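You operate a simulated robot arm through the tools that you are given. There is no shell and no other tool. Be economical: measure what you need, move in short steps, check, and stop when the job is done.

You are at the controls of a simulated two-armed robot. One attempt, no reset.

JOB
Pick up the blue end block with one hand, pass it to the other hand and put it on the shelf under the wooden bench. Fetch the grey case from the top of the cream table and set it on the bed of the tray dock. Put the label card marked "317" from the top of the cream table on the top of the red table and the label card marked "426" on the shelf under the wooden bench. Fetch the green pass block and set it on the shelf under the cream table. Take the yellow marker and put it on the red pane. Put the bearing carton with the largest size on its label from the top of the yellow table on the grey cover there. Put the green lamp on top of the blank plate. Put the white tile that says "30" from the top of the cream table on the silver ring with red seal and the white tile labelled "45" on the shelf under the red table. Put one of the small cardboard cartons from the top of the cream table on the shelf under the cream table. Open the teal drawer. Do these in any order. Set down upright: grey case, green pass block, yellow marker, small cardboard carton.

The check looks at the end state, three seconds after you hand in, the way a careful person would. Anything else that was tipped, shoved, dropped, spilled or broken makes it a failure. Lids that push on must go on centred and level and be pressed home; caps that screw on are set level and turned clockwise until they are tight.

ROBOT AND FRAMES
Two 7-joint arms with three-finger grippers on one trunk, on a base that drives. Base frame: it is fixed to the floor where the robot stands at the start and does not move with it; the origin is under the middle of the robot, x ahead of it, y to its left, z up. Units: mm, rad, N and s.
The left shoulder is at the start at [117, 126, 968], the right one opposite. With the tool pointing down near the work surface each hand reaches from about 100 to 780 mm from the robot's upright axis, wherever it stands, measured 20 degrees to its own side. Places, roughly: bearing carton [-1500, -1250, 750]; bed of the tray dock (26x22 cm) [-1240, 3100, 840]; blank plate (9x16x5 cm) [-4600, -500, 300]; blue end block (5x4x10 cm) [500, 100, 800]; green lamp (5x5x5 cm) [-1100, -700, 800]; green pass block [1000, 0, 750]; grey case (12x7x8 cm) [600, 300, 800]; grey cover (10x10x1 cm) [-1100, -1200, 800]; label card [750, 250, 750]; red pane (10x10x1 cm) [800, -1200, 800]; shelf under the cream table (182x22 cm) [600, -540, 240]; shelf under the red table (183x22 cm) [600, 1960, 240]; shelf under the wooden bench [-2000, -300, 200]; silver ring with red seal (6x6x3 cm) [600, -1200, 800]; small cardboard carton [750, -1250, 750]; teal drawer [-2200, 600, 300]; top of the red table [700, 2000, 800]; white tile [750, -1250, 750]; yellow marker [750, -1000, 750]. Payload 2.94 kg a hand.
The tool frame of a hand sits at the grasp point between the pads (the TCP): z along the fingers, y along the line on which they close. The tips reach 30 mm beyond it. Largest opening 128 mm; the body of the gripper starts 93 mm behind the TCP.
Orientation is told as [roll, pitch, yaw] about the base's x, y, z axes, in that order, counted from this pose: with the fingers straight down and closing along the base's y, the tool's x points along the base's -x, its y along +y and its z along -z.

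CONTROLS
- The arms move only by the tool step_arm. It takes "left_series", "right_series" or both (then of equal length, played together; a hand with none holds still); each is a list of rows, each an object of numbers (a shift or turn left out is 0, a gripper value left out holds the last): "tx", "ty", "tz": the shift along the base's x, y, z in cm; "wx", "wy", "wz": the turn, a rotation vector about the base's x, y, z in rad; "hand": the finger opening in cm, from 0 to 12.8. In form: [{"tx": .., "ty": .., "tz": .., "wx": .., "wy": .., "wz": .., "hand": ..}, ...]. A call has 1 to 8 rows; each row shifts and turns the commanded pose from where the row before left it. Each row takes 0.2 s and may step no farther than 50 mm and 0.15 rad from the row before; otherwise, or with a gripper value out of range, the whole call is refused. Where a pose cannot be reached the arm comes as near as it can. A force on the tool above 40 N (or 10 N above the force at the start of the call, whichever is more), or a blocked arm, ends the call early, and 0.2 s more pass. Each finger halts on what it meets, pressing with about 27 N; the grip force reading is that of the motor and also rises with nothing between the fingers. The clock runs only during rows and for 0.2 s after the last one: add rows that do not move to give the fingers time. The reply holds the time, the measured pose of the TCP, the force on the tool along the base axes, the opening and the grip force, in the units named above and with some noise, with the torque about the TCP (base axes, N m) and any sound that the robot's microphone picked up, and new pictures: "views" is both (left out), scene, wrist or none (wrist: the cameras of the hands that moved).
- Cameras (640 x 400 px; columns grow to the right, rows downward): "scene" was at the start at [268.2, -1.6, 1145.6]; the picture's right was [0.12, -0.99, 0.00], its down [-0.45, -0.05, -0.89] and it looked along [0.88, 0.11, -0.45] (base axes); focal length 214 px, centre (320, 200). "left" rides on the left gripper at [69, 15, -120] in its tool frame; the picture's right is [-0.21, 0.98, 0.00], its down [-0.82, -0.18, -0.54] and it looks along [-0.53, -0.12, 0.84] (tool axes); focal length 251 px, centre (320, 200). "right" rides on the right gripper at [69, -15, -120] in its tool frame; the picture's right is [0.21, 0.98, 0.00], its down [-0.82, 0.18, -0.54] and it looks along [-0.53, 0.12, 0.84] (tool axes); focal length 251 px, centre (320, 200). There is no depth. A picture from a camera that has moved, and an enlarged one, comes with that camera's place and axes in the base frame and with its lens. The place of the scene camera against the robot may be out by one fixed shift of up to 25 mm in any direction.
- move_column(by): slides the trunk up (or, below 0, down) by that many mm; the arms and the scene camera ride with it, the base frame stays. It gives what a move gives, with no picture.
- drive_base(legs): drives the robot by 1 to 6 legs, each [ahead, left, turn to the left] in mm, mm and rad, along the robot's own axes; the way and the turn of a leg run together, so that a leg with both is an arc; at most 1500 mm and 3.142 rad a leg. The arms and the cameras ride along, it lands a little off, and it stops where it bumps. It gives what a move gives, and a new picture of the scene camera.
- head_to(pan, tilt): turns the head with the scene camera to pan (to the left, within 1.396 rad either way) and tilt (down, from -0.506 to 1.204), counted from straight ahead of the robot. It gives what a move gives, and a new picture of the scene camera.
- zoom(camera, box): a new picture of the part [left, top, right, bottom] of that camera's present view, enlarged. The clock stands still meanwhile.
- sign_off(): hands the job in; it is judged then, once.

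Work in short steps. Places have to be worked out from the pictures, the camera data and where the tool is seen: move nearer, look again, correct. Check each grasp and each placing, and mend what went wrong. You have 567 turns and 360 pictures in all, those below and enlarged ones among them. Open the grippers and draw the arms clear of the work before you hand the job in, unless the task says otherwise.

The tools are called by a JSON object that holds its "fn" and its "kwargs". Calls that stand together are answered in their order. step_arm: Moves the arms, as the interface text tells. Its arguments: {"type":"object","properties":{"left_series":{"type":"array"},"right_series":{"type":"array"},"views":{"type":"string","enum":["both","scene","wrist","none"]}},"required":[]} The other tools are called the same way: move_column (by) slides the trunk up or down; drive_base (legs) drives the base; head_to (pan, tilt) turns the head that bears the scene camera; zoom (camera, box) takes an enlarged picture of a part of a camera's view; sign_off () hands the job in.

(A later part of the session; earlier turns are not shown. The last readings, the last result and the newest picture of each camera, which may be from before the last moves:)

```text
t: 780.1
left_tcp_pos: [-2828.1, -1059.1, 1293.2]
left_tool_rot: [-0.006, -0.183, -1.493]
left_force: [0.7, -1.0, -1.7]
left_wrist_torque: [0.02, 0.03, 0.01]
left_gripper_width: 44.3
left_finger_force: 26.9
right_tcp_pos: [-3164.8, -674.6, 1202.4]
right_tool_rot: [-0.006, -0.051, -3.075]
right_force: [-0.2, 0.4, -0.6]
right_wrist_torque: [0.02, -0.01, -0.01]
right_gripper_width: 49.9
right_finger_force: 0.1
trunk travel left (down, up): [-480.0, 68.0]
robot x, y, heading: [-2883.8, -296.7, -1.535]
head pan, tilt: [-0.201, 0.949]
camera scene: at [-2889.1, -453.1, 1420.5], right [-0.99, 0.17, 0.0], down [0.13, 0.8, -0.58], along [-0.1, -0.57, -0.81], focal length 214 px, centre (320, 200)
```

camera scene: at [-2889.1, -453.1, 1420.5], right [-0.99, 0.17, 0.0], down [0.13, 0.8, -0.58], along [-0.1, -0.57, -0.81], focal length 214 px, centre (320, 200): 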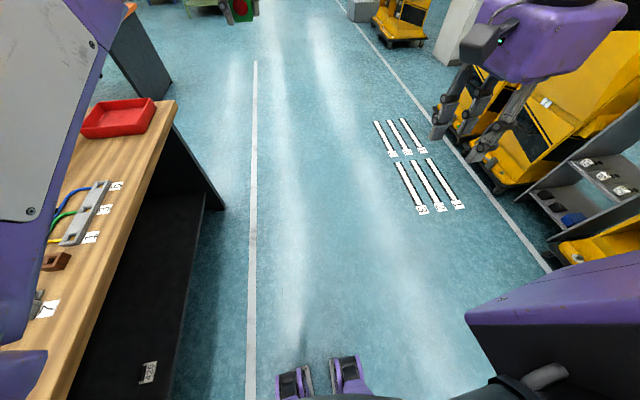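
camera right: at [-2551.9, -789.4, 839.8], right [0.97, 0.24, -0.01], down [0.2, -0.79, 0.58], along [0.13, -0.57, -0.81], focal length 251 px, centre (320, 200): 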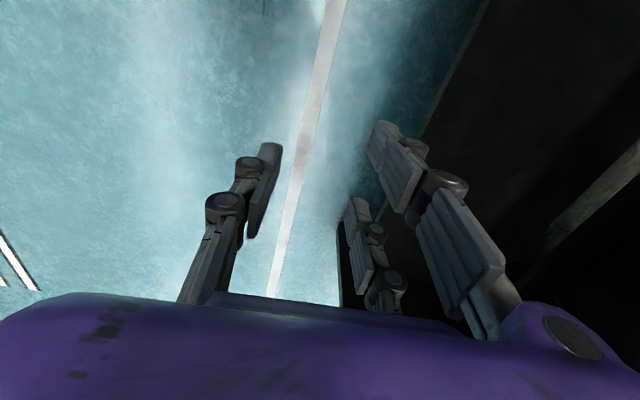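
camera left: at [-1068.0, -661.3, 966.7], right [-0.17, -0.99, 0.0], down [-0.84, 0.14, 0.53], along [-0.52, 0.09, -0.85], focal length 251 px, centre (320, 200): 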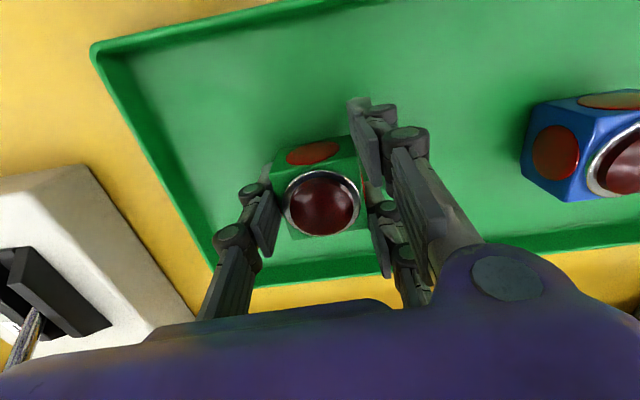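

I turn to face west and look for the blank plate.

{"fn": "drive_base", "kwargs": {"legs": [[0, -100, 0], [0, 0, -1.606]]}}

{"fn": "head_to", "kwargs": {"pan": -0.1, "tilt": 0.55}}

```text
t: 785.5
left_tcp_pos: [-3749.6, -330.5, 1292.1]
left_tool_rot: [-0.005, -0.184, -3.096]
left_force: [0.0, 0.2, -1.8]
left_wrist_torque: [0.01, -0.03, -0.01]
left_gripper_width: 44.3
left_finger_force: 27.4
right_tcp_pos: [-3352.6, -5.2, 1202.9]
right_tool_rot: [-0.006, -0.05, 1.606]
right_force: [0.4, 0.0, -0.2]
right_wrist_torque: [0.01, 0.02, -0.04]
right_gripper_width: 49.9
right_finger_force: 0.0
trunk travel left (down, up): [-480.0, 68.0]
robot x, y, heading: [-2979.2, -301.9, -3.14]
head pan, tilt: [-0.201, 0.949]
camera scene: at [-3123.4, -298.0, 1420.5], right [0.2, 0.98, 0.0], down [0.8, -0.16, -0.58], along [-0.57, 0.12, -0.81], focal length 214 px, centre (320, 200)
```

scene: 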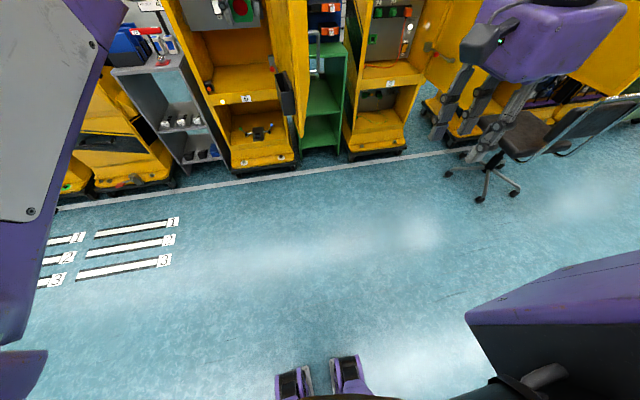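

```text
t: 786.4
left_tcp_pos: [-3749.1, -330.9, 1291.5]
left_tool_rot: [-0.005, -0.184, -3.096]
left_force: [0.8, 0.6, -2.2]
left_wrist_torque: [0.0, -0.06, -0.02]
left_gripper_width: 44.3
left_finger_force: 27.1
right_tcp_pos: [-3352.8, -6.5, 1200.7]
right_tool_rot: [-0.003, -0.049, 1.606]
right_force: [-0.1, 0.8, -0.5]
right_wrist_torque: [0.0, 0.01, -0.04]
right_gripper_width: 50.1
right_finger_force: 0.1
trunk travel left (down, up): [-480.0, 68.0]
robot x, y, heading: [-2983.4, -301.5, -3.137]
head pan, tilt: [-0.099, 0.55]
camera scene: at [-3141.5, -303.6, 1453.3], right [0.1, 1.0, 0.0], down [0.52, -0.05, -0.85], along [-0.85, 0.08, -0.52], focal length 214 px, centre (320, 200)
```

scene: 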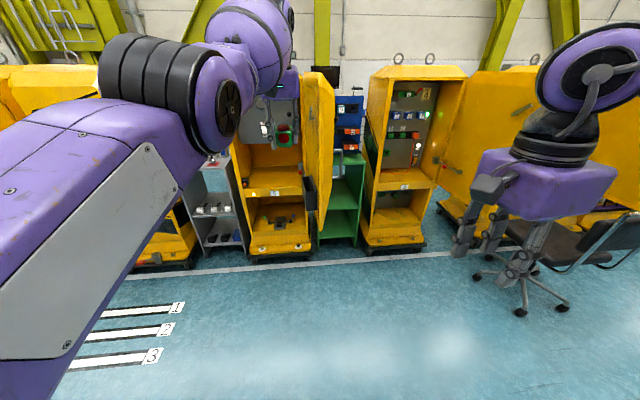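

The target location projects to the lower compartment of the left open cabinet. I zoom in.

{"fn": "zoom", "kwargs": {"camera": "scene", "box": [200, 120, 350, 260]}}

```text
2.86 times, centred on (275, 190) of scene
camera zoom: at [-3141.5, -303.6, 1453.3], right [0.1, 1.0, 0.0], down [0.52, -0.05, -0.85], along [-0.85, 0.08, -0.52], focal length 613 px, centre (449, 229)
```

zoom: 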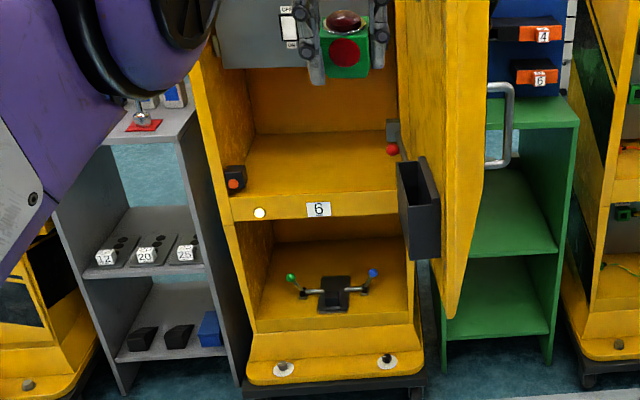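

The blank plate (black block with two side levers) stands in the lower compartment of cabinet 6, around (-4700,-515), top z≈306. To place the lamp upright there I need a pitched grasp, so I will regrasp it on the floor. First I lower the trunk.

{"fn": "step_arm", "kwargs": {"left_series": [{"tz": -4, "wy": -0.09}, {"tz": -4, "wy": -0.09}, {"tz": -4}, {"tz": -4}], "views": "none"}}

{"fn": "move_column", "kwargs": {"by": -400}}

{"fn": "move_column", "kwargs": {"by": -80}}

```text
t: 787.4
left_tcp_pos: [-3744.0, -340.5, 1128.0]
left_tool_rot: [0.002, 0.001, -3.099]
left_force: [0.2, 1.4, -1.0]
left_wrist_torque: [-0.02, -0.06, -0.03]
left_gripper_width: 44.1
left_finger_force: 26.7
left hand out of reach, approached as far as the arm can: row 1, 2, 3, 4
right_tcp_pos: [-3355.8, -7.1, 1201.5]
right_tool_rot: [-0.008, -0.049, 1.606]
right_force: [-0.1, -0.6, -0.4]
right_wrist_torque: [0.0, -0.04, 0.02]
right_gripper_width: 50.2
right_finger_force: 0.1
trunk travel left (down, up): [-480.0, 68.0]
robot x, y, heading: [-2984.5, -297.6, -3.142]
head pan, tilt: [-0.099, 0.55]
```

```text
t: 791.2
left_tcp_pos: [-3714.6, -338.6, 425.5]
left_tool_rot: [0.022, 0.438, -3.091]
left_force: [-0.1, 0.0, -1.8]
left_wrist_torque: [-0.04, 0.01, -0.02]
left_gripper_width: 44.3
left_finger_force: 27.4
right_tcp_pos: [-3353.0, -6.5, 802.1]
right_tool_rot: [-0.007, -0.054, 1.606]
right_force: [-0.1, 0.0, 0.7]
right_wrist_torque: [-0.03, 0.0, -0.01]
right_gripper_width: 50.0
right_finger_force: 0.1
trunk travel left (down, up): [-80.0, 468.0]
robot x, y, heading: [-2984.4, -298.8, -3.143]
head pan, tilt: [-0.099, 0.55]
```

```text
t: 792.4
left_tcp_pos: [-3721.8, -336.9, 350.1]
left_tool_rot: [0.022, 0.463, -3.093]
left_force: [-0.9, 0.4, -1.4]
left_wrist_torque: [0.05, 0.03, 0.02]
left_gripper_width: 44.5
left_finger_force: 27.3
right_tcp_pos: [-3351.2, -6.8, 723.6]
right_tool_rot: [-0.007, -0.05, 1.603]
right_force: [0.1, 0.7, -0.7]
right_wrist_torque: [0.02, -0.03, 0.01]
right_gripper_width: 50.0
right_finger_force: 0.1
trunk travel left (down, up): [0.0, 547.0]
robot x, y, heading: [-2981.7, -299.2, -3.139]
head pan, tilt: [-0.099, 0.55]
```

I straighten the tool to vertical and draw the hand in and down toward the floor.

{"fn": "step_arm", "kwargs": {"left_series": [{"wy": 0.12, "tx": 3}, {"wy": 0.12, "tx": 4}, {"wy": 0.12, "tx": 4}, {"wy": 0.1, "tx": 4}, {"tx": 4, "tz": -2}, {"tx": 3.5, "tz": -3}, {"tx": 2, "tz": -4}, {"tz": -4}], "views": "none"}}

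```text
t: 794.2
left_tcp_pos: [-3712.0, -272.6, 149.1]
left_tool_rot: [0.004, 0.002, -3.097]
left_force: [-0.2, 0.3, -2.2]
left_wrist_torque: [0.01, -0.02, 0.03]
left_gripper_width: 44.2
left_finger_force: 27.2
left hand out of reach, approached as far as the arm can: row 1, 2, 3, 4, 5, 6, 7, 8
right_tcp_pos: [-3354.0, -6.1, 723.1]
right_tool_rot: [-0.008, -0.05, 1.602]
right_force: [-0.7, -0.2, 0.1]
right_wrist_torque: [-0.01, -0.01, -0.02]
right_gripper_width: 49.9
right_finger_force: 0.0
trunk travel left (down, up): [0.0, 547.0]
robot x, y, heading: [-2980.9, -300.9, -3.141]
head pan, tilt: [-0.099, 0.55]
```

Vertical at z≈149. I lower to set the lamp on the floor.

{"fn": "step_arm", "kwargs": {"left_series": [{"tz": -4}, {"tz": -3}, {"tz": -1.5}, {"tz": -0.5}, {"tz": -0.5}], "views": "wrist"}}

```text
t: 795.4
left_tcp_pos: [-3672.6, -289.2, 94.8]
left_tool_rot: [0.002, 0.004, -3.097]
left_force: [-0.7, -0.2, -2.6]
left_wrist_torque: [0.02, -0.02, 0.03]
left_gripper_width: 44.4
left_finger_force: 27.3
left hand out of reach, approached as far as the arm can: row 1, 2, 3, 5
right_tcp_pos: [-3352.9, -6.1, 723.2]
right_tool_rot: [-0.007, -0.049, 1.607]
right_force: [-0.5, -0.6, -0.8]
right_wrist_torque: [-0.02, -0.06, 0.01]
right_gripper_width: 50.2
right_finger_force: 0.0
trunk travel left (down, up): [0.0, 547.0]
robot x, y, heading: [-2983.6, -299.3, -3.14]
head pan, tilt: [-0.099, 0.55]
camera left: at [-3601.1, -300.6, 214.5], right [-0.17, -0.99, 0.0], down [-0.83, 0.15, 0.54], along [-0.53, 0.09, -0.84], focal length 251 px, centre (320, 200)
```

left: 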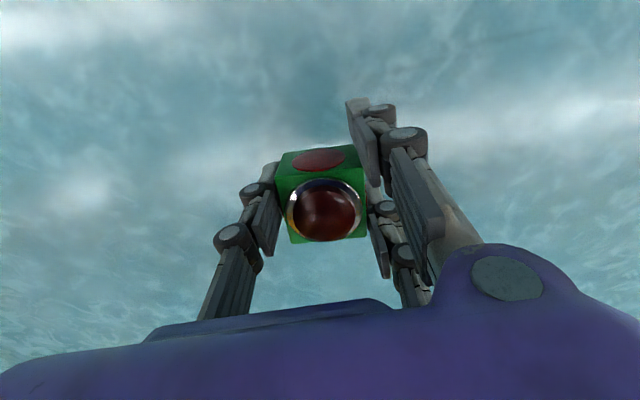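

{"fn": "step_arm", "kwargs": {"left_series": [{"tz": -2, "tx": 2}, {"tz": -1.5, "tx": 2}, {"tz": -0.8, "tx": 1}, {"tz": -0.5}], "views": "none"}}

```text
t: 796.4
left_tcp_pos: [-3622.2, -289.3, 45.7]
left_tool_rot: [0.005, 0.005, -3.096]
left_force: [1.0, 0.0, -1.9]
left_wrist_torque: [-0.03, -0.06, 0.02]
left_gripper_width: 44.4
left_finger_force: 27.8
left hand out of reach, approached as far as the arm can: row 2
right_tcp_pos: [-3353.6, -6.3, 722.4]
right_tool_rot: [-0.006, -0.049, 1.605]
right_force: [1.1, 0.7, 0.1]
right_wrist_torque: [0.0, -0.03, -0.03]
right_gripper_width: 50.2
right_finger_force: 0.1
trunk travel left (down, up): [0.0, 547.0]
robot x, y, heading: [-2981.9, -304.2, -3.141]
head pan, tilt: [-0.099, 0.55]
```

{"fn": "step_arm", "kwargs": {"left_series": [{"tz": -0.4}, {"tz": -0.3}, {"tz": -0.3}], "views": "none"}}

```text
t: 797.2
left_tcp_pos: [-3621.6, -291.6, 43.5]
left_tool_rot: [0.003, 0.005, -3.097]
left_force: [-1.0, 0.3, -1.7]
left_wrist_torque: [0.04, -0.01, 0.0]
left_gripper_width: 44.3
left_finger_force: 27.1
left hand out of reach, approached as far as the arm can: row 1, 3
right_tcp_pos: [-3351.8, -6.5, 722.5]
right_tool_rot: [-0.006, -0.05, 1.607]
right_force: [0.0, 0.4, 0.1]
right_wrist_torque: [0.03, 0.0, 0.0]
right_gripper_width: 50.2
right_finger_force: 0.0
trunk travel left (down, up): [0.0, 547.0]
robot x, y, heading: [-2984.4, -296.8, -3.14]
head pan, tilt: [-0.099, 0.55]
```

{"fn": "step_arm", "kwargs": {"left_series": [{"tz": -0.4, "tx": 1}, {"tz": -0.4, "tx": 0.5}, {"tz": -0.3}], "views": "none"}}

```text
t: 798.0
left_tcp_pos: [-3611.1, -290.3, 36.4]
left_tool_rot: [0.002, -0.008, -3.098]
left_force: [-9.6, -4.4, 23.0]
left_wrist_torque: [-0.1, 0.53, 0.08]
left_gripper_width: 44.3
left_finger_force: 26.7
right_tcp_pos: [-3350.1, -6.2, 723.4]
right_tool_rot: [-0.005, -0.049, 1.606]
right_force: [-0.7, 0.0, -0.3]
right_wrist_torque: [0.0, -0.01, -0.02]
right_gripper_width: 49.9
right_finger_force: 0.0
trunk travel left (down, up): [0.0, 547.0]
robot x, y, heading: [-2981.8, -299.5, -3.137]
head pan, tilt: [-0.099, 0.55]
```

The lamp rests on the floor. I release, rise, pitch the hand to 1.0 and prepare to regrasp.

{"fn": "step_arm", "kwargs": {"left_series": [{"tz": 0.1, "hand": 8}, {}, {"tz": 4.5}, {"tz": 4.5}, {"tz": 1, "tx": 2, "wy": 0.14}, {"tx": 2, "wy": 0.14}, {"tx": 2, "wy": 0.14}, {"tx": 1.5, "wy": 0.14}], "views": "none"}}

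{"fn": "step_arm", "kwargs": {"left_series": [{"tx": 1.5, "wy": 0.14}, {"tx": 1, "wy": 0.14}, {"wy": 0.14}, {"wz": -0.03}], "views": "wrist"}}

```text
t: 799.8
left_tcp_pos: [-3632.6, -233.3, 23.7]
left_tool_rot: [-0.028, -0.563, -3.094]
left_force: [-9.8, 1.1, 15.6]
left_wrist_torque: [0.71, 0.34, 0.38]
left_gripper_width: 92.5
left_finger_force: 2.4
left hand out of reach, approached as far as the arm can: row 3, 4, 5, 6, 7, 8
right_tcp_pos: [-3351.4, -5.9, 724.2]
right_tool_rot: [-0.005, -0.05, 1.603]
right_force: [0.5, 0.4, -0.1]
right_wrist_torque: [-0.02, 0.01, -0.02]
right_gripper_width: 50.1
right_finger_force: 0.1
trunk travel left (down, up): [0.0, 547.0]
robot x, y, heading: [-2981.7, -302.3, -3.143]
head pan, tilt: [-0.099, 0.55]
```

```text
t: 800.1
left_tcp_pos: [-3631.2, -225.7, 26.8]
left_tool_rot: [-0.036, -0.641, -3.095]
left_force: [22.5, 8.7, 42.2]
left_wrist_torque: [0.8, -0.81, -0.89]
left_gripper_width: 67.2
left_finger_force: 17.4
right_tcp_pos: [-3350.6, -5.8, 724.2]
right_tool_rot: [-0.007, -0.048, 1.602]
right_force: [-0.4, 0.7, -0.1]
right_wrist_torque: [-0.05, -0.01, -0.02]
right_gripper_width: 50.0
right_finger_force: 0.1
trunk travel left (down, up): [0.0, 547.0]
robot x, y, heading: [-2984.3, -300.6, -3.14]
head pan, tilt: [-0.099, 0.55]
stopped in row 1 (left hand): the force on the tool passed its limit at 46 N (the readings are from after the stop); the commanded pose is now the measured one
camera left: at [-3502.1, -238.3, 81.5], right [-0.15, -0.98, 0.1], down [-0.34, 0.15, 0.93], along [-0.93, 0.1, -0.35], focal length 251 px, centre (320, 200)
```

left: 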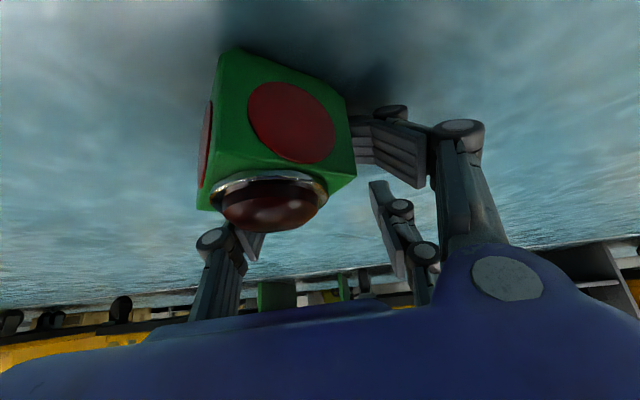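

The arm was at its limit and dragged sideways instead of rising. I lift it with the trunk.

{"fn": "move_column", "kwargs": {"by": 120}}

{"fn": "step_arm", "kwargs": {"left_series": [{"hand": 9}, {"tx": 1}], "views": "wrist"}}

```text
t: 801.6
left_tcp_pos: [-3634.4, -235.3, 149.8]
left_tool_rot: [-0.02, -0.649, -3.096]
left_force: [0.2, 0.3, -0.6]
left_wrist_torque: [0.01, -0.04, 0.02]
left_gripper_width: 79.7
left_finger_force: 0.0
right_tcp_pos: [-3352.8, -6.3, 842.0]
right_tool_rot: [-0.008, -0.05, 1.602]
right_force: [0.1, 0.5, -0.8]
right_wrist_torque: [-0.03, -0.02, -0.01]
right_gripper_width: 50.2
right_finger_force: 0.0
trunk travel left (down, up): [-120.0, 427.0]
robot x, y, heading: [-2983.5, -300.7, -3.142]
head pan, tilt: [-0.099, 0.55]
```

```text
t: 802.2
left_tcp_pos: [-3625.3, -233.6, 147.5]
left_tool_rot: [-0.02, -0.647, -3.096]
left_force: [-0.7, 1.0, 0.6]
left_wrist_torque: [0.01, 0.01, 0.0]
left_gripper_width: 90.0
left_finger_force: 0.1
left hand out of reach, approached as far as the arm can: row 2
right_tcp_pos: [-3353.9, -6.0, 843.5]
right_tool_rot: [-0.005, -0.048, 1.603]
right_force: [0.3, -0.8, 0.0]
right_wrist_torque: [0.01, 0.04, -0.01]
right_gripper_width: 50.1
right_finger_force: 0.0
trunk travel left (down, up): [-120.0, 427.0]
robot x, y, heading: [-2981.6, -304.0, -3.139]
head pan, tilt: [-0.099, 0.55]
camera left: at [-3496.9, -244.8, 200.9], right [-0.14, -0.98, 0.11], down [-0.33, 0.15, 0.93], along [-0.93, 0.09, -0.35], focal length 251 px, centre (320, 200)
```

left: 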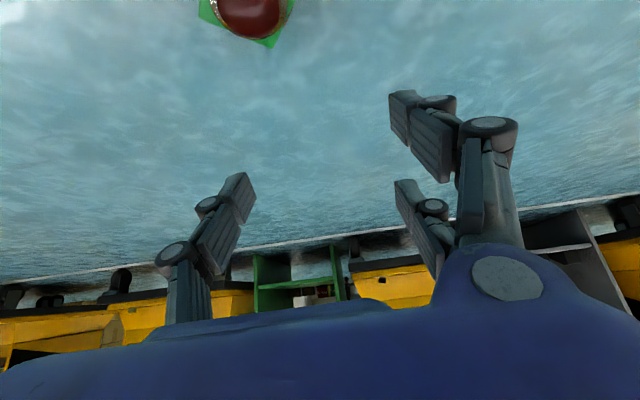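

I swing the left hand outward to its own side and upward to unfold the arm.

{"fn": "step_arm", "kwargs": {"left_series": [{"ty": -4, "tz": 2}, {"ty": -4, "tz": 2}, {"ty": -4, "tz": 2}, {"ty": -4, "tz": 2, "tx": 1}, {"ty": -4, "tx": 2}, {"ty": -3, "tx": 3}, {"tx": 4}, {"tx": 4}], "views": "none"}}

```text
t: 804.0
left_tcp_pos: [-3580.7, -422.1, 70.5]
left_tool_rot: [-0.02, -0.649, -3.095]
left_force: [0.8, -0.4, 0.6]
left_wrist_torque: [0.02, -0.05, 0.01]
left_gripper_width: 89.8
left_finger_force: 0.1
left hand out of reach, approached as far as the arm can: row 1, 2, 3, 4, 5, 6, 7, 8
right_tcp_pos: [-3352.4, -6.7, 842.8]
right_tool_rot: [-0.007, -0.047, 1.604]
right_force: [-0.9, -0.1, 0.7]
right_wrist_torque: [-0.01, 0.0, -0.01]
right_gripper_width: 50.0
right_finger_force: 0.1
trunk travel left (down, up): [-120.0, 427.0]
robot x, y, heading: [-2984.4, -301.6, -3.142]
head pan, tilt: [-0.099, 0.55]
```

The arm isn't folding. I look at its posture.

{"fn": "head_to", "kwargs": {"pan": 0.3, "tilt": 0.85}}

```text
t: 804.9
left_tcp_pos: [-3581.1, -423.0, 70.6]
left_tool_rot: [-0.021, -0.649, -3.095]
left_force: [0.3, -1.1, 0.1]
left_wrist_torque: [0.0, 0.02, 0.01]
left_gripper_width: 89.9
left_finger_force: 0.1
right_tcp_pos: [-3353.9, -7.3, 843.0]
right_tool_rot: [-0.007, -0.049, 1.603]
right_force: [0.0, 0.1, 0.3]
right_wrist_torque: [0.01, -0.02, -0.01]
right_gripper_width: 50.0
right_finger_force: 0.1
trunk travel left (down, up): [-120.0, 427.0]
robot x, y, heading: [-2984.2, -298.8, -3.141]
head pan, tilt: [0.3, 0.85]
camera scene: at [-3256.0, -331.5, 1043.5], right [-0.23, 0.97, 0.0], down [0.7, 0.17, -0.7], along [-0.68, -0.16, -0.72], focal length 214 px, centre (320, 200)
```

scene: 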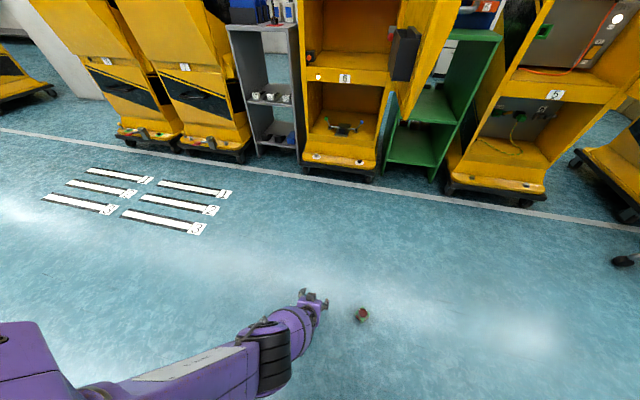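

The arm looks bent and low; the commanded pose has drifted off. I command the earlier known-good posture (hand further out, higher, pitch 1.0).

{"fn": "step_arm", "kwargs": {"left_series": [{"tx": -2.8, "tz": 3.6, "wy": 0.07}, {"tx": -2.8, "tz": 3.6, "wy": 0.07}, {"tx": -2.8, "tz": 3.6, "wy": 0.07}, {"tx": -2.8, "tz": 3.6, "wy": 0.07}, {"tx": -2.8, "tz": 3.6, "wy": 0.07}, {}], "views": "none"}}

```text
t: 806.3
left_tcp_pos: [-3754.3, -419.3, 198.9]
left_tool_rot: [-0.049, -0.998, -3.075]
left_force: [0.4, 0.4, -0.6]
left_wrist_torque: [0.0, 0.01, 0.02]
left_gripper_width: 90.3
left_finger_force: 0.0
left hand out of reach, approached as far as the arm can: row 1, 2, 3, 4, 5
right_tcp_pos: [-3353.4, -7.6, 842.8]
right_tool_rot: [-0.008, -0.049, 1.604]
right_force: [0.5, -0.1, -0.1]
right_wrist_torque: [0.0, -0.02, 0.0]
right_gripper_width: 49.9
right_finger_force: 0.1
trunk travel left (down, up): [-120.0, 427.0]
robot x, y, heading: [-2983.9, -299.7, -3.137]
head pan, tilt: [0.3, 0.85]
```

The arm is stuck fully stretched. I command a large yaw of the tool (pointing right), which should force the elbow to bend.

{"fn": "step_arm", "kwargs": {"left_series": [{"wz": -0.15, "tz": 3}, {"wz": -0.15, "tz": 3}, {"wz": -0.15, "tz": 3}, {"wz": -0.15, "tz": 3}, {"wz": -0.15, "tz": 3}, {"wz": -0.15, "tz": 3}, {"wz": -0.15, "tz": 3}, {"wz": -0.15, "tz": 3}], "views": "none"}}

```text
t: 808.1
left_tcp_pos: [-3766.6, -408.5, 415.2]
left_tool_rot: [-0.051, -0.997, 2.006]
left_force: [0.2, 0.5, -0.4]
left_wrist_torque: [0.03, 0.06, 0.03]
left_gripper_width: 89.8
left_finger_force: 0.1
left hand out of reach, approached as far as the arm can: row 1
right_tcp_pos: [-3352.5, -5.7, 843.6]
right_tool_rot: [-0.008, -0.049, 1.604]
right_force: [0.0, -0.4, -0.1]
right_wrist_torque: [0.0, 0.0, -0.01]
right_gripper_width: 50.3
right_finger_force: 0.1
trunk travel left (down, up): [-120.0, 427.0]
robot x, y, heading: [-2985.3, -298.3, -3.138]
head pan, tilt: [0.3, 0.85]
```

It tracks again. I now draw the hand inward.

{"fn": "step_arm", "kwargs": {"left_series": [{"tx": 4, "tz": 1}, {"tx": 4, "tz": 1}, {"tx": 4}, {"tx": 4}, {"tx": 4}, {"tx": 2}], "views": "none"}}

```text
t: 809.5
left_tcp_pos: [-3545.3, -408.7, 437.0]
left_tool_rot: [-0.049, -0.997, 2.011]
left_force: [-0.5, 0.0, 0.3]
left_wrist_torque: [-0.03, 0.0, -0.01]
left_gripper_width: 90.2
left_finger_force: 0.1
right_tcp_pos: [-3352.8, -6.8, 843.7]
right_tool_rot: [-0.009, -0.05, 1.604]
right_force: [-0.3, -0.5, -0.5]
right_wrist_torque: [0.0, 0.0, 0.01]
right_gripper_width: 50.0
right_finger_force: 0.1
trunk travel left (down, up): [-120.0, 427.0]
robot x, y, heading: [-2982.6, -300.2, -3.139]
head pan, tilt: [0.3, 0.85]
```

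The arm is bent again. I turn the tool forward, lower the trunk, and line the base up with the lamp at about (-3590,-212).

{"fn": "step_arm", "kwargs": {"left_series": [{"wz": 0.15}, {"wz": 0.15}, {"wz": 0.15}, {"wz": 0.15}, {"wz": 0.15}, {"wz": 0.15}, {"wz": 0.15}, {"wz": 0.08}], "views": "none"}}

{"fn": "move_column", "kwargs": {"by": -120}}

{"fn": "drive_base", "kwargs": {"legs": [[40, -190, 0]]}}

```text
t: 811.3
left_tcp_pos: [-3546.8, -409.1, 436.1]
left_tool_rot: [-0.047, -0.997, 3.138]
left_force: [-0.7, 0.2, 0.1]
left_wrist_torque: [-0.02, -0.02, 0.03]
left_gripper_width: 89.9
left_finger_force: 0.1
right_tcp_pos: [-3353.7, -5.6, 843.2]
right_tool_rot: [-0.008, -0.05, 1.604]
right_force: [0.4, 0.0, 0.0]
right_wrist_torque: [-0.04, 0.03, 0.0]
right_gripper_width: 49.9
right_finger_force: 0.1
trunk travel left (down, up): [-120.0, 427.0]
robot x, y, heading: [-2985.5, -299.7, -3.141]
head pan, tilt: [0.3, 0.85]
```

```text
t: 812.8
left_tcp_pos: [-3571.4, -469.9, 380.7]
left_tool_rot: [0.003, -1.126, -3.109]
left_force: [0.2, 0.0, 0.1]
left_wrist_torque: [0.01, 0.01, 0.02]
left_gripper_width: 90.0
left_finger_force: 0.1
right_tcp_pos: [-3353.0, -5.2, 722.8]
right_tool_rot: [-0.006, -0.049, 1.603]
right_force: [-0.7, 0.2, -0.2]
right_wrist_torque: [0.01, 0.0, 0.03]
right_gripper_width: 50.1
right_finger_force: 0.0
trunk travel left (down, up): [0.0, 547.0]
robot x, y, heading: [-2987.3, -296.4, -3.138]
head pan, tilt: [0.3, 0.85]
```

```text
t: 815.0
left_tcp_pos: [-3611.6, -291.1, 369.9]
left_tool_rot: [0.014, -1.105, -3.11]
left_force: [1.1, 0.5, 0.0]
left_wrist_torque: [0.01, -0.02, 0.0]
left_gripper_width: 90.0
left_finger_force: 0.0
right_tcp_pos: [-3394.4, 177.7, 723.7]
right_tool_rot: [-0.007, -0.048, 1.609]
right_force: [0.4, 0.3, 0.4]
right_wrist_torque: [0.01, -0.01, -0.03]
right_gripper_width: 50.0
right_finger_force: 0.0
trunk travel left (down, up): [0.0, 547.0]
robot x, y, heading: [-3025.6, -118.9, -3.141]
head pan, tilt: [0.3, 0.85]
camera scene: at [-3326.4, -152.3, 927.9], right [-0.3, 0.95, 0.0], down [0.72, 0.22, -0.66], along [-0.63, -0.2, -0.75], focal length 214 px, centre (320, 200)
```

scene: 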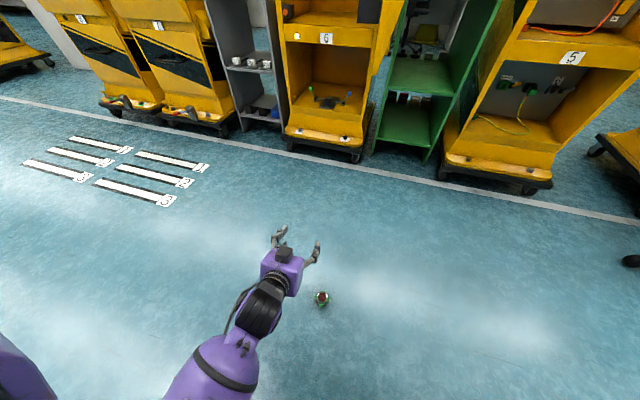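

The arm is in the good low posture. I move to a pre-grasp point behind the lamp.

{"fn": "step_arm", "kwargs": {"left_series": [{"tx": 4, "ty": 2, "wy": -0.1}, {"tx": 4, "ty": 2, "tz": -1}, {"tx": 3.5, "ty": 2, "tz": -2}, {"tz": -4.5}, {"tz": -4.5}, {"tz": -4.5}, {"tz": -4.5}, {"tz": -4.5}], "views": "wrist"}}

```text
t: 815.6
left_tcp_pos: [-3549.8, -373.5, 378.9]
left_tool_rot: [0.311, -1.042, 3.08]
left_force: [-0.6, -0.3, 0.1]
left_wrist_torque: [0.01, -0.03, -0.02]
left_gripper_width: 89.9
left_finger_force: 0.0
right_tcp_pos: [-3395.9, 177.2, 722.4]
right_tool_rot: [-0.007, -0.049, 1.606]
right_force: [0.9, 0.1, -0.1]
right_wrist_torque: [0.02, -0.06, 0.01]
right_gripper_width: 50.0
right_finger_force: 0.1
trunk travel left (down, up): [0.0, 547.0]
robot x, y, heading: [-3026.2, -119.2, -3.138]
head pan, tilt: [0.3, 0.85]
stopped in row 3 (left hand): the arm was blocked; the commanded pose is now the measured one
camera left: at [-3410.7, -360.2, 379.3], right [0.09, -0.94, 0.34], down [0.0, 0.34, 0.94], along [-1.0, -0.08, 0.03], focal length 251 px, centre (320, 200)
```

left: 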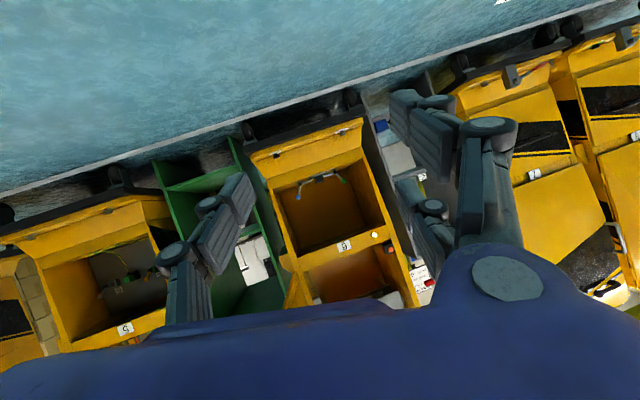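

The arm touched the body when folded at that height. I choose a gentler pitch of 0.65, which suits both the floor and the cabinet, and move down toward the lamp.

{"fn": "step_arm", "kwargs": {"left_series": [{"tx": -2, "tz": -3, "wx": 0.033, "wy": -0.1, "wz": -0.052}, {"tx": -1, "tz": -4, "wx": 0.033, "wy": -0.1, "wz": -0.052}, {"ty": 2, "tz": -4, "wx": 0.033, "wy": -0.1, "wz": -0.052}, {"ty": 3, "tz": -3.5, "wx": 0.033, "wy": -0.1, "wz": -0.052}, {"ty": 3.5, "tz": -3}, {"ty": 3.5, "tx": 2}], "views": "wrist"}}

```text
t: 817.2
left_tcp_pos: [-3582.8, -329.9, 218.0]
left_tool_rot: [0.156, -0.689, 3.093]
left_force: [-0.1, -0.2, -0.2]
left_wrist_torque: [-0.02, 0.0, -0.03]
left_gripper_width: 90.2
left_finger_force: 0.0
right_tcp_pos: [-3394.8, 176.4, 722.1]
right_tool_rot: [-0.007, -0.049, 1.608]
right_force: [-0.6, 0.5, -0.3]
right_wrist_torque: [0.02, 0.02, 0.01]
right_gripper_width: 50.4
right_finger_force: 0.1
trunk travel left (down, up): [0.0, 547.0]
robot x, y, heading: [-3026.7, -118.3, -3.136]
head pan, tilt: [0.3, 0.85]
stopped in row 6 (left hand): the arm was blocked; the commanded pose is now the measured one
camera left: at [-3451.1, -332.0, 267.3], right [-0.12, -0.96, 0.25], down [-0.3, 0.28, 0.91], along [-0.95, 0.03, -0.32], focal length 251 px, centre (320, 200)
```

left: 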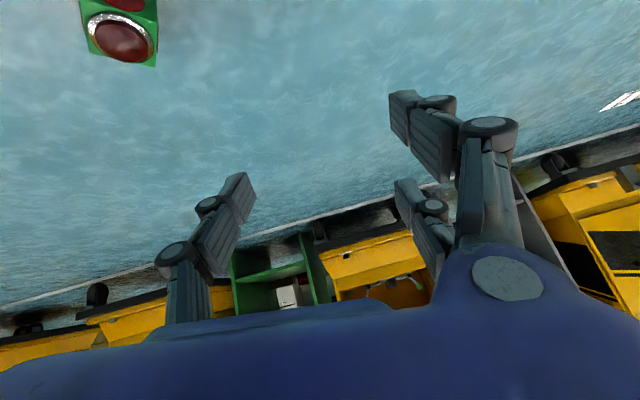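

The lamp is at (-3577,-215). I use the base to bring the hand behind it, and level the roll.

{"fn": "drive_base", "kwargs": {"legs": [[-66, -114, 0]]}}

{"fn": "step_arm", "kwargs": {"left_series": [{"wx": 0.06, "wz": -0.03, "tz": -3}, {"wx": 0.06, "wz": -0.02, "tz": -3}, {"tz": -3}, {"tz": -2}], "views": "wrist"}}

```text
t: 818.9
left_tcp_pos: [-3516.0, -215.8, 217.4]
left_tool_rot: [0.157, -0.688, 3.094]
left_force: [0.7, 0.5, 0.5]
left_wrist_torque: [0.02, 0.04, -0.01]
left_gripper_width: 90.0
left_finger_force: 0.0
right_tcp_pos: [-3330.6, 291.5, 723.0]
right_tool_rot: [-0.006, -0.05, 1.61]
right_force: [-0.4, -0.3, 0.2]
right_wrist_torque: [-0.02, 0.0, 0.0]
right_gripper_width: 50.0
right_finger_force: 0.0
trunk travel left (down, up): [0.0, 547.0]
robot x, y, heading: [-2960.0, 1.1, -3.134]
head pan, tilt: [0.3, 0.85]
camera scene: at [-3260.7, -37.7, 927.8], right [-0.3, 0.95, 0.0], down [0.72, 0.23, -0.66], along [-0.63, -0.2, -0.75], focal length 214 px, centre (320, 200)
```

scene: 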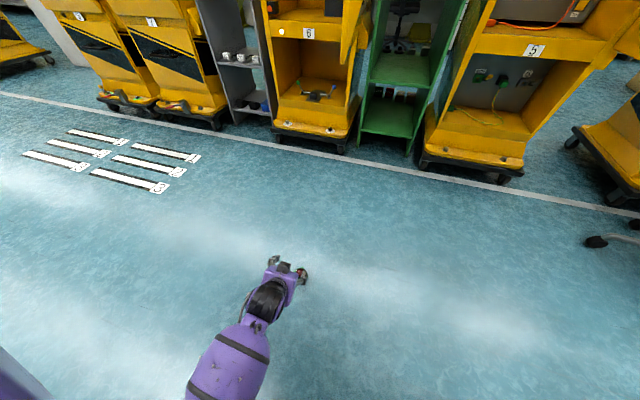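

```text
t: 819.9
left_tcp_pos: [-3514.4, -215.6, 106.5]
left_tool_rot: [0.001, -0.69, -3.143]
left_force: [0.5, -1.5, 1.1]
left_wrist_torque: [-0.01, 0.01, 0.01]
left_gripper_width: 90.1
left_finger_force: 0.1
right_tcp_pos: [-3330.0, 291.5, 721.8]
right_tool_rot: [-0.006, -0.049, 1.608]
right_force: [-0.1, 1.2, -0.1]
right_wrist_torque: [-0.01, 0.04, -0.02]
right_gripper_width: 49.8
right_finger_force: 0.1
trunk travel left (down, up): [0.0, 547.0]
robot x, y, heading: [-2958.8, -0.3, -3.137]
head pan, tilt: [0.3, 0.85]
camera left: at [-3384.4, -230.6, 155.6], right [-0.16, -0.98, 0.14], down [-0.29, 0.18, 0.94], along [-0.94, 0.12, -0.31], focal length 251 px, centre (320, 200)
```

left: 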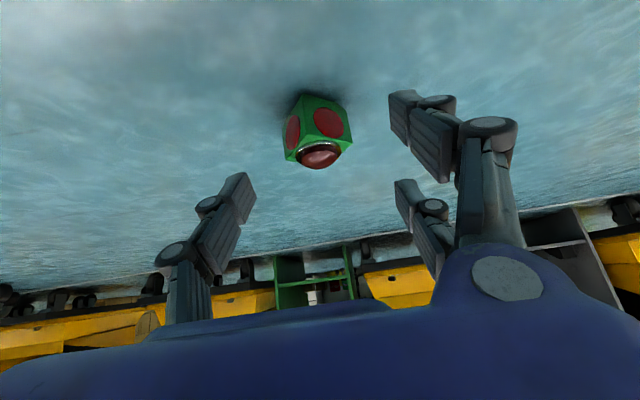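

The lamp is upright and turned ~0.44 rad. I yaw the hand to match and line up behind it.

{"fn": "step_arm", "kwargs": {"left_series": [{"wz": -0.145, "tx": -0.7, "ty": -0.8}, {"wz": -0.145, "tx": -0.7, "ty": -0.8}, {"wz": -0.145, "tx": -0.8, "ty": -0.9}, {"hand": 8}], "views": "wrist"}}

```text
t: 820.9
left_tcp_pos: [-3536.4, -239.3, 107.6]
left_tool_rot: [0.002, -0.689, 2.705]
left_force: [0.0, -0.9, 0.3]
left_wrist_torque: [-0.02, 0.01, 0.0]
left_gripper_width: 80.1
left_finger_force: 0.1
right_tcp_pos: [-3329.6, 290.9, 721.8]
right_tool_rot: [-0.008, -0.049, 1.608]
right_force: [0.7, 1.8, 0.0]
right_wrist_torque: [0.02, -0.02, 0.01]
right_gripper_width: 50.3
right_finger_force: 0.0
trunk travel left (down, up): [0.0, 547.0]
robot x, y, heading: [-2960.6, 1.0, -3.138]
head pan, tilt: [0.3, 0.85]
camera left: at [-3424.6, -307.7, 155.5], right [-0.56, -0.82, 0.14], down [-0.18, 0.29, 0.94], along [-0.81, 0.5, -0.31], focal length 251 px, centre (320, 200)
```

left: 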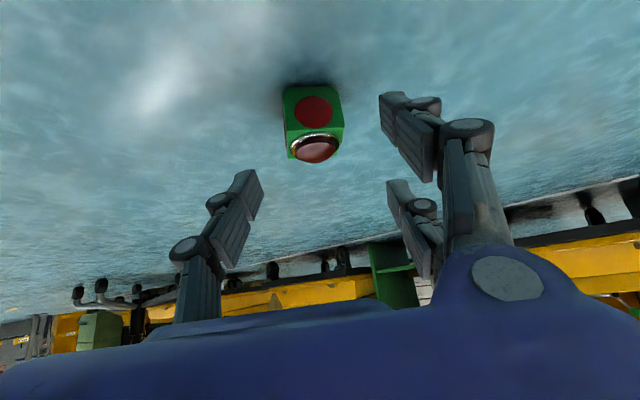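

Squarely aligned. Slide in and grip.

{"fn": "step_arm", "kwargs": {"left_series": [{"tx": -1.45, "ty": 0.68, "tz": -2.1}, {"tx": -1.45, "ty": 0.68, "tz": -2.1}, {"tx": -1.45, "ty": 0.68, "tz": -2.0}, {"hand": 5}, {"hand": 3.5}, {}], "views": "wrist"}}

```text
t: 822.3
left_tcp_pos: [-3583.3, -221.3, 46.2]
left_tool_rot: [0.002, -0.692, 2.706]
left_force: [-2.7, -6.0, 9.5]
left_wrist_torque: [-0.48, 0.18, 0.01]
left_gripper_width: 45.5
left_finger_force: 27.1
right_tcp_pos: [-3329.6, 291.8, 723.5]
right_tool_rot: [-0.005, -0.05, 1.608]
right_force: [0.7, 0.1, 0.1]
right_wrist_torque: [0.04, 0.02, 0.0]
right_gripper_width: 50.1
right_finger_force: 0.0
trunk travel left (down, up): [0.0, 547.0]
robot x, y, heading: [-2960.7, 1.6, -3.141]
head pan, tilt: [0.3, 0.85]
camera left: at [-3470.1, -289.2, 94.4], right [-0.56, -0.82, 0.14], down [-0.18, 0.29, 0.94], along [-0.81, 0.5, -0.31], focal length 251 px, centre (320, 200)
```

left: 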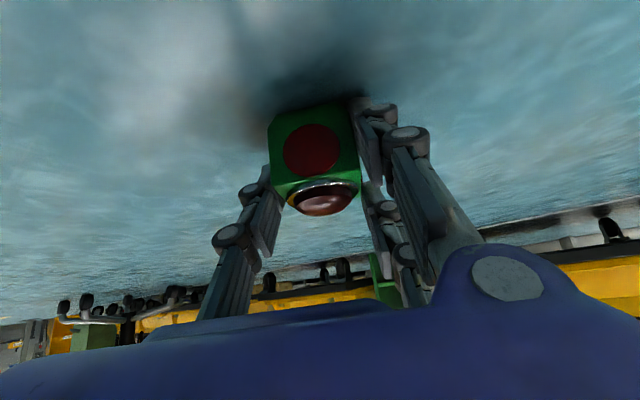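

Gripped with pitch 0.69. I lift the lamp, retract the right hand a bit, and drive toward cabinet 6.

{"fn": "step_arm", "kwargs": {"left_series": [{"tz": 4}, {"tz": 4.5}, {"tz": 4.5}, {"tz": 4.5}, {"tz": 4.5}, {"tz": 4.5}, {"tz": 4.5}, {"tz": 4}], "right_series": [{"tx": 2}, {"tx": 2}, {"tx": 2}, {"tx": 2}, {"tx": 2}, {}, {}, {}], "views": "none"}}

{"fn": "drive_base", "kwargs": {"legs": [[0, 290, 0], [700, 0, 0]]}}

```text
t: 824.1
left_tcp_pos: [-3581.6, -220.9, 398.3]
left_tool_rot: [-0.001, -0.688, 2.707]
left_force: [-0.6, 0.1, -2.2]
left_wrist_torque: [0.02, -0.01, 0.04]
left_gripper_width: 45.3
left_finger_force: 26.5
right_tcp_pos: [-3314.4, 296.7, 737.4]
right_tool_rot: [-0.008, -0.048, 1.608]
right_force: [0.5, 0.2, -0.1]
right_wrist_torque: [-0.01, 0.03, -0.01]
right_gripper_width: 49.8
right_finger_force: 0.1
right hand out of reach, approached as far as the arm can: row 1, 2, 3, 4, 5
trunk travel left (down, up): [0.0, 547.0]
robot x, y, heading: [-2955.6, -2.3, -3.139]
head pan, tilt: [0.3, 0.85]
```

```text
t: 830.7
left_tcp_pos: [-4277.2, -516.0, 398.8]
left_tool_rot: [0.002, -0.691, 2.708]
left_force: [0.7, -0.5, -2.1]
left_wrist_torque: [0.01, -0.01, 0.0]
left_gripper_width: 45.4
left_finger_force: 26.8
right_tcp_pos: [-4009.3, 0.8, 738.5]
right_tool_rot: [-0.005, -0.049, 1.609]
right_force: [0.1, 0.3, -0.2]
right_wrist_torque: [-0.04, 0.02, -0.01]
right_gripper_width: 50.4
right_finger_force: 0.0
trunk travel left (down, up): [0.0, 547.0]
robot x, y, heading: [-3654.3, -295.7, -3.133]
head pan, tilt: [0.3, 0.85]
camera scene: at [-3956.1, -332.7, 927.7], right [-0.3, 0.95, 0.0], down [0.72, 0.23, -0.66], along [-0.63, -0.2, -0.75], focal length 214 px, centre (320, 200)
```

scene: 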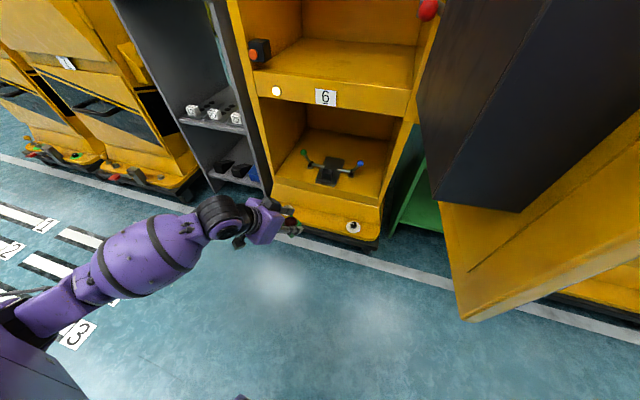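

The open door is on the right. To keep the right arm clear I extend the left hand more ahead and inward, and will stand further left.

{"fn": "step_arm", "kwargs": {"left_series": [{"tx": -3}, {"tx": -3, "ty": 2}, {"tx": -2, "ty": 3.3}, {"ty": 3.5}, {"ty": 3.5}, {"ty": 3.5}], "views": "none"}}

{"fn": "drive_base", "kwargs": {"legs": [[0, 158, 0], [230, 0, 0]]}}

```text
t: 832.1
left_tcp_pos: [-4354.7, -359.2, 395.5]
left_tool_rot: [-0.002, -0.685, 2.711]
left_force: [0.9, -0.3, -1.0]
left_wrist_torque: [-0.02, 0.02, 0.02]
left_gripper_width: 45.4
left_finger_force: 27.2
right_tcp_pos: [-4010.3, 1.7, 737.5]
right_tool_rot: [-0.006, -0.048, 1.608]
right_force: [-0.1, -0.1, -0.6]
right_wrist_torque: [-0.02, 0.01, 0.04]
right_gripper_width: 50.0
right_finger_force: 0.0
trunk travel left (down, up): [0.0, 547.0]
robot x, y, heading: [-3655.3, -291.2, -3.138]
head pan, tilt: [0.3, 0.85]
```

```text
t: 833.2
left_tcp_pos: [-4351.5, -402.9, 390.7]
left_tool_rot: [-0.004, -0.676, 2.714]
left_force: [-0.2, -0.6, -1.9]
left_wrist_torque: [-0.03, -0.03, -0.01]
left_gripper_width: 45.4
left_finger_force: 26.8
right_tcp_pos: [-4009.0, -41.1, 736.9]
right_tool_rot: [-0.005, -0.051, 1.608]
right_force: [0.3, -0.5, 0.9]
right_wrist_torque: [0.0, -0.03, 0.02]
right_gripper_width: 50.1
right_finger_force: 0.1
trunk travel left (down, up): [0.0, 547.0]
robot x, y, heading: [-3654.1, -336.7, -3.132]
head pan, tilt: [0.3, 0.85]
stopped in leg 1: the robot was blocked; the commanded pose is now the measured one
camera scene: at [-3956.4, -384.6, 935.7], right [-0.41, 0.91, 0.0], down [0.62, 0.28, -0.73], along [-0.67, -0.3, -0.68], focal length 214 px, centre (320, 200)
```

scene: 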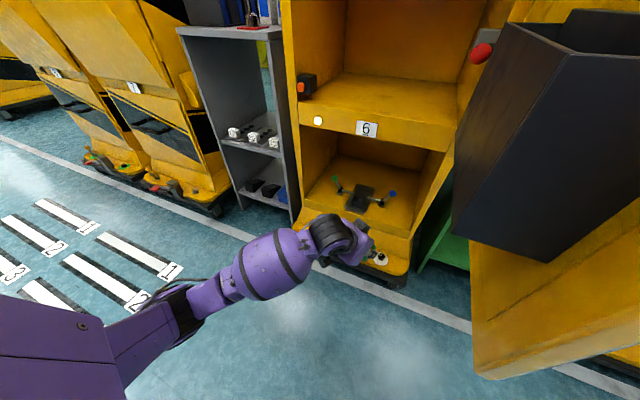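

Blocked after 45 mm for an unclear reason. I try the move ahead and left separately.

{"fn": "drive_base", "kwargs": {"legs": [[100, 0, 0], [0, 100, 0]]}}

```text
t: 834.2
left_tcp_pos: [-4384.3, -402.1, 388.2]
left_tool_rot: [-0.005, -0.669, 2.712]
left_force: [1.7, 0.4, 0.3]
left_wrist_torque: [-0.05, -0.03, 0.05]
left_gripper_width: 45.1
left_finger_force: 27.3
right_tcp_pos: [-4042.3, -40.1, 739.0]
right_tool_rot: [-0.001, -0.05, 1.607]
right_force: [0.4, 0.8, 0.0]
right_wrist_torque: [0.0, 0.12, 0.01]
right_gripper_width: 50.2
right_finger_force: 0.1
trunk travel left (down, up): [0.0, 547.0]
robot x, y, heading: [-3696.0, -339.1, -3.137]
head pan, tilt: [0.3, 0.85]
stopped in leg 1: the robot was blocked; the commanded pose is now the measured one
camera scene: at [-3993.4, -365.2, 931.8], right [-0.19, 0.98, 0.0], down [0.71, 0.14, -0.69], along [-0.67, -0.13, -0.73], focal length 214 px, centre (320, 200)
```

scene: 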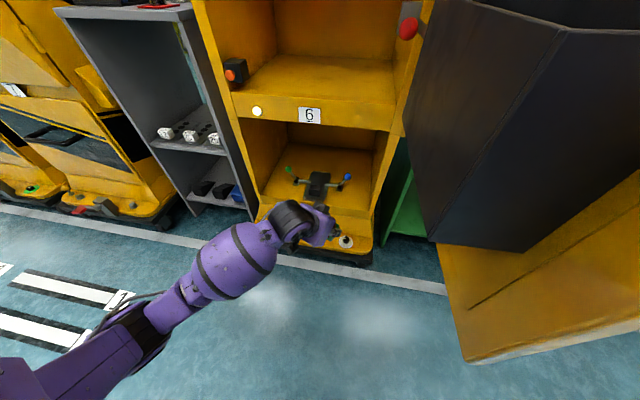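

The right arm's elbow is probably catching the open door. I back off and look at the right arm.

{"fn": "drive_base", "kwargs": {"legs": [[-350, 0, 0]]}}

{"fn": "head_to", "kwargs": {"pan": -0.9, "tilt": 0.5}}

```text
t: 836.5
left_tcp_pos: [-4039.6, -401.4, 385.5]
left_tool_rot: [-0.006, -0.666, 2.715]
left_force: [-0.3, 1.0, -1.8]
left_wrist_torque: [-0.05, -0.01, 0.01]
left_gripper_width: 45.3
left_finger_force: 27.2
right_tcp_pos: [-3701.1, -38.2, 737.9]
right_tool_rot: [-0.008, -0.051, 1.604]
right_force: [0.1, 0.4, -0.3]
right_wrist_torque: [0.03, -0.01, -0.02]
right_gripper_width: 50.1
right_finger_force: 0.1
trunk travel left (down, up): [0.0, 547.0]
robot x, y, heading: [-3344.8, -336.5, -3.14]
head pan, tilt: [0.3, 0.85]
camera scene: at [-3652.3, -368.7, 932.0], right [-0.24, 0.97, 0.0], down [0.69, 0.17, -0.7], along [-0.68, -0.17, -0.72], focal length 214 px, centre (320, 200)
```

scene: 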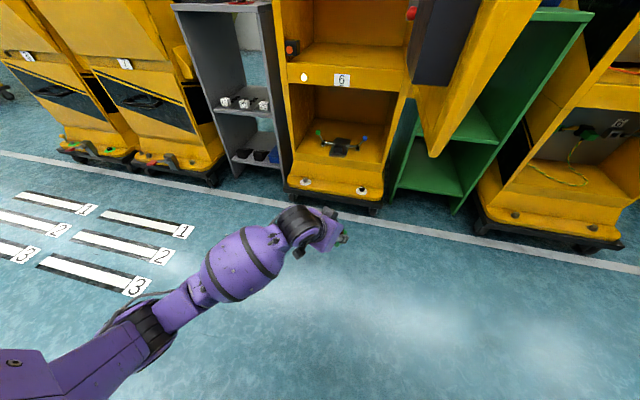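

```text
t: 837.9
left_tcp_pos: [-4040.6, -401.2, 385.7]
left_tool_rot: [-0.007, -0.666, 2.714]
left_force: [-0.5, 0.0, -1.0]
left_wrist_torque: [0.02, -0.01, 0.05]
left_gripper_width: 45.0
left_finger_force: 27.1
right_tcp_pos: [-3701.7, -38.9, 736.9]
right_tool_rot: [-0.004, -0.051, 1.605]
right_force: [-0.2, -0.3, -0.1]
right_wrist_torque: [0.01, -0.04, 0.02]
right_gripper_width: 50.0
right_finger_force: 0.1
trunk travel left (down, up): [0.0, 547.0]
robot x, y, heading: [-3344.8, -335.4, -3.141]
head pan, tilt: [-0.901, 0.499]
camera scene: at [-3641.1, -286.6, 962.6], right [0.68, 0.73, 0.0], down [0.32, -0.29, -0.9], along [-0.66, 0.62, -0.43], focal length 214 px, centre (320, 200)
```

scene: 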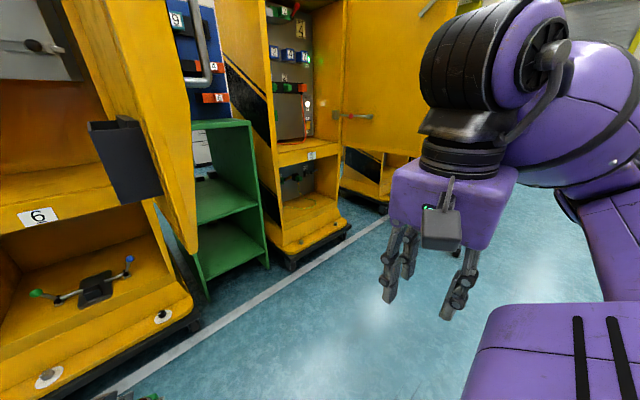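

The door of cabinet 6 stands straight out toward me (edge near (-4045,-210), from z≈700 up), so I must stay south of it. I move the base south and the left hand inward (to the right), then approach.

{"fn": "step_arm", "kwargs": {"left_series": [{"ty": 4.5}, {"ty": 4.5}, {"ty": 4.5}, {"ty": 4.5}, {"ty": 4.5}, {"ty": 4.5}, {"ty": 4}], "views": "none"}}

{"fn": "drive_base", "kwargs": {"legs": [[0, 430, 0]]}}

```text
t: 839.5
left_tcp_pos: [-4039.1, -91.6, 386.2]
left_tool_rot: [-0.006, -0.664, 2.714]
left_force: [1.0, -0.1, -3.1]
left_wrist_torque: [0.0, -0.02, -0.01]
left_gripper_width: 45.5
left_finger_force: 27.1
right_tcp_pos: [-3700.3, -38.8, 737.2]
right_tool_rot: [-0.007, -0.05, 1.603]
right_force: [0.1, 0.0, 1.3]
right_wrist_torque: [0.01, -0.01, -0.01]
right_gripper_width: 50.1
right_finger_force: 0.0
trunk travel left (down, up): [0.0, 547.0]
robot x, y, heading: [-3349.1, -334.7, -3.137]
head pan, tilt: [-0.901, 0.499]
```

```text
t: 843.8
left_tcp_pos: [-4040.0, -522.6, 386.8]
left_tool_rot: [-0.006, -0.665, 2.71]
left_force: [0.2, -0.2, -1.7]
left_wrist_torque: [0.01, -0.03, -0.01]
left_gripper_width: 45.3
left_finger_force: 27.7
right_tcp_pos: [-3699.1, -471.8, 737.1]
right_tool_rot: [-0.006, -0.051, 1.6]
right_force: [0.1, 0.5, -0.2]
right_wrist_torque: [0.03, 0.02, 0.05]
right_gripper_width: 50.0
right_finger_force: 0.0
trunk travel left (down, up): [0.0, 547.0]
robot x, y, heading: [-3350.8, -767.5, 3.141]
head pan, tilt: [-0.901, 0.499]
camera scene: at [-3636.3, -714.7, 964.0], right [0.74, 0.67, 0.0], down [0.28, -0.31, -0.91], along [-0.61, 0.67, -0.42], focal length 214 px, centre (320, 200)
```

scene: 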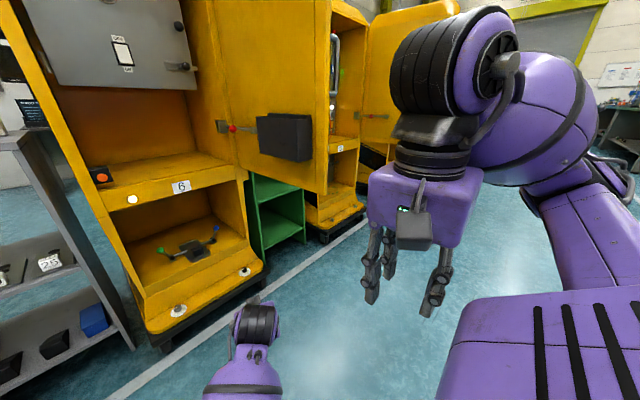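

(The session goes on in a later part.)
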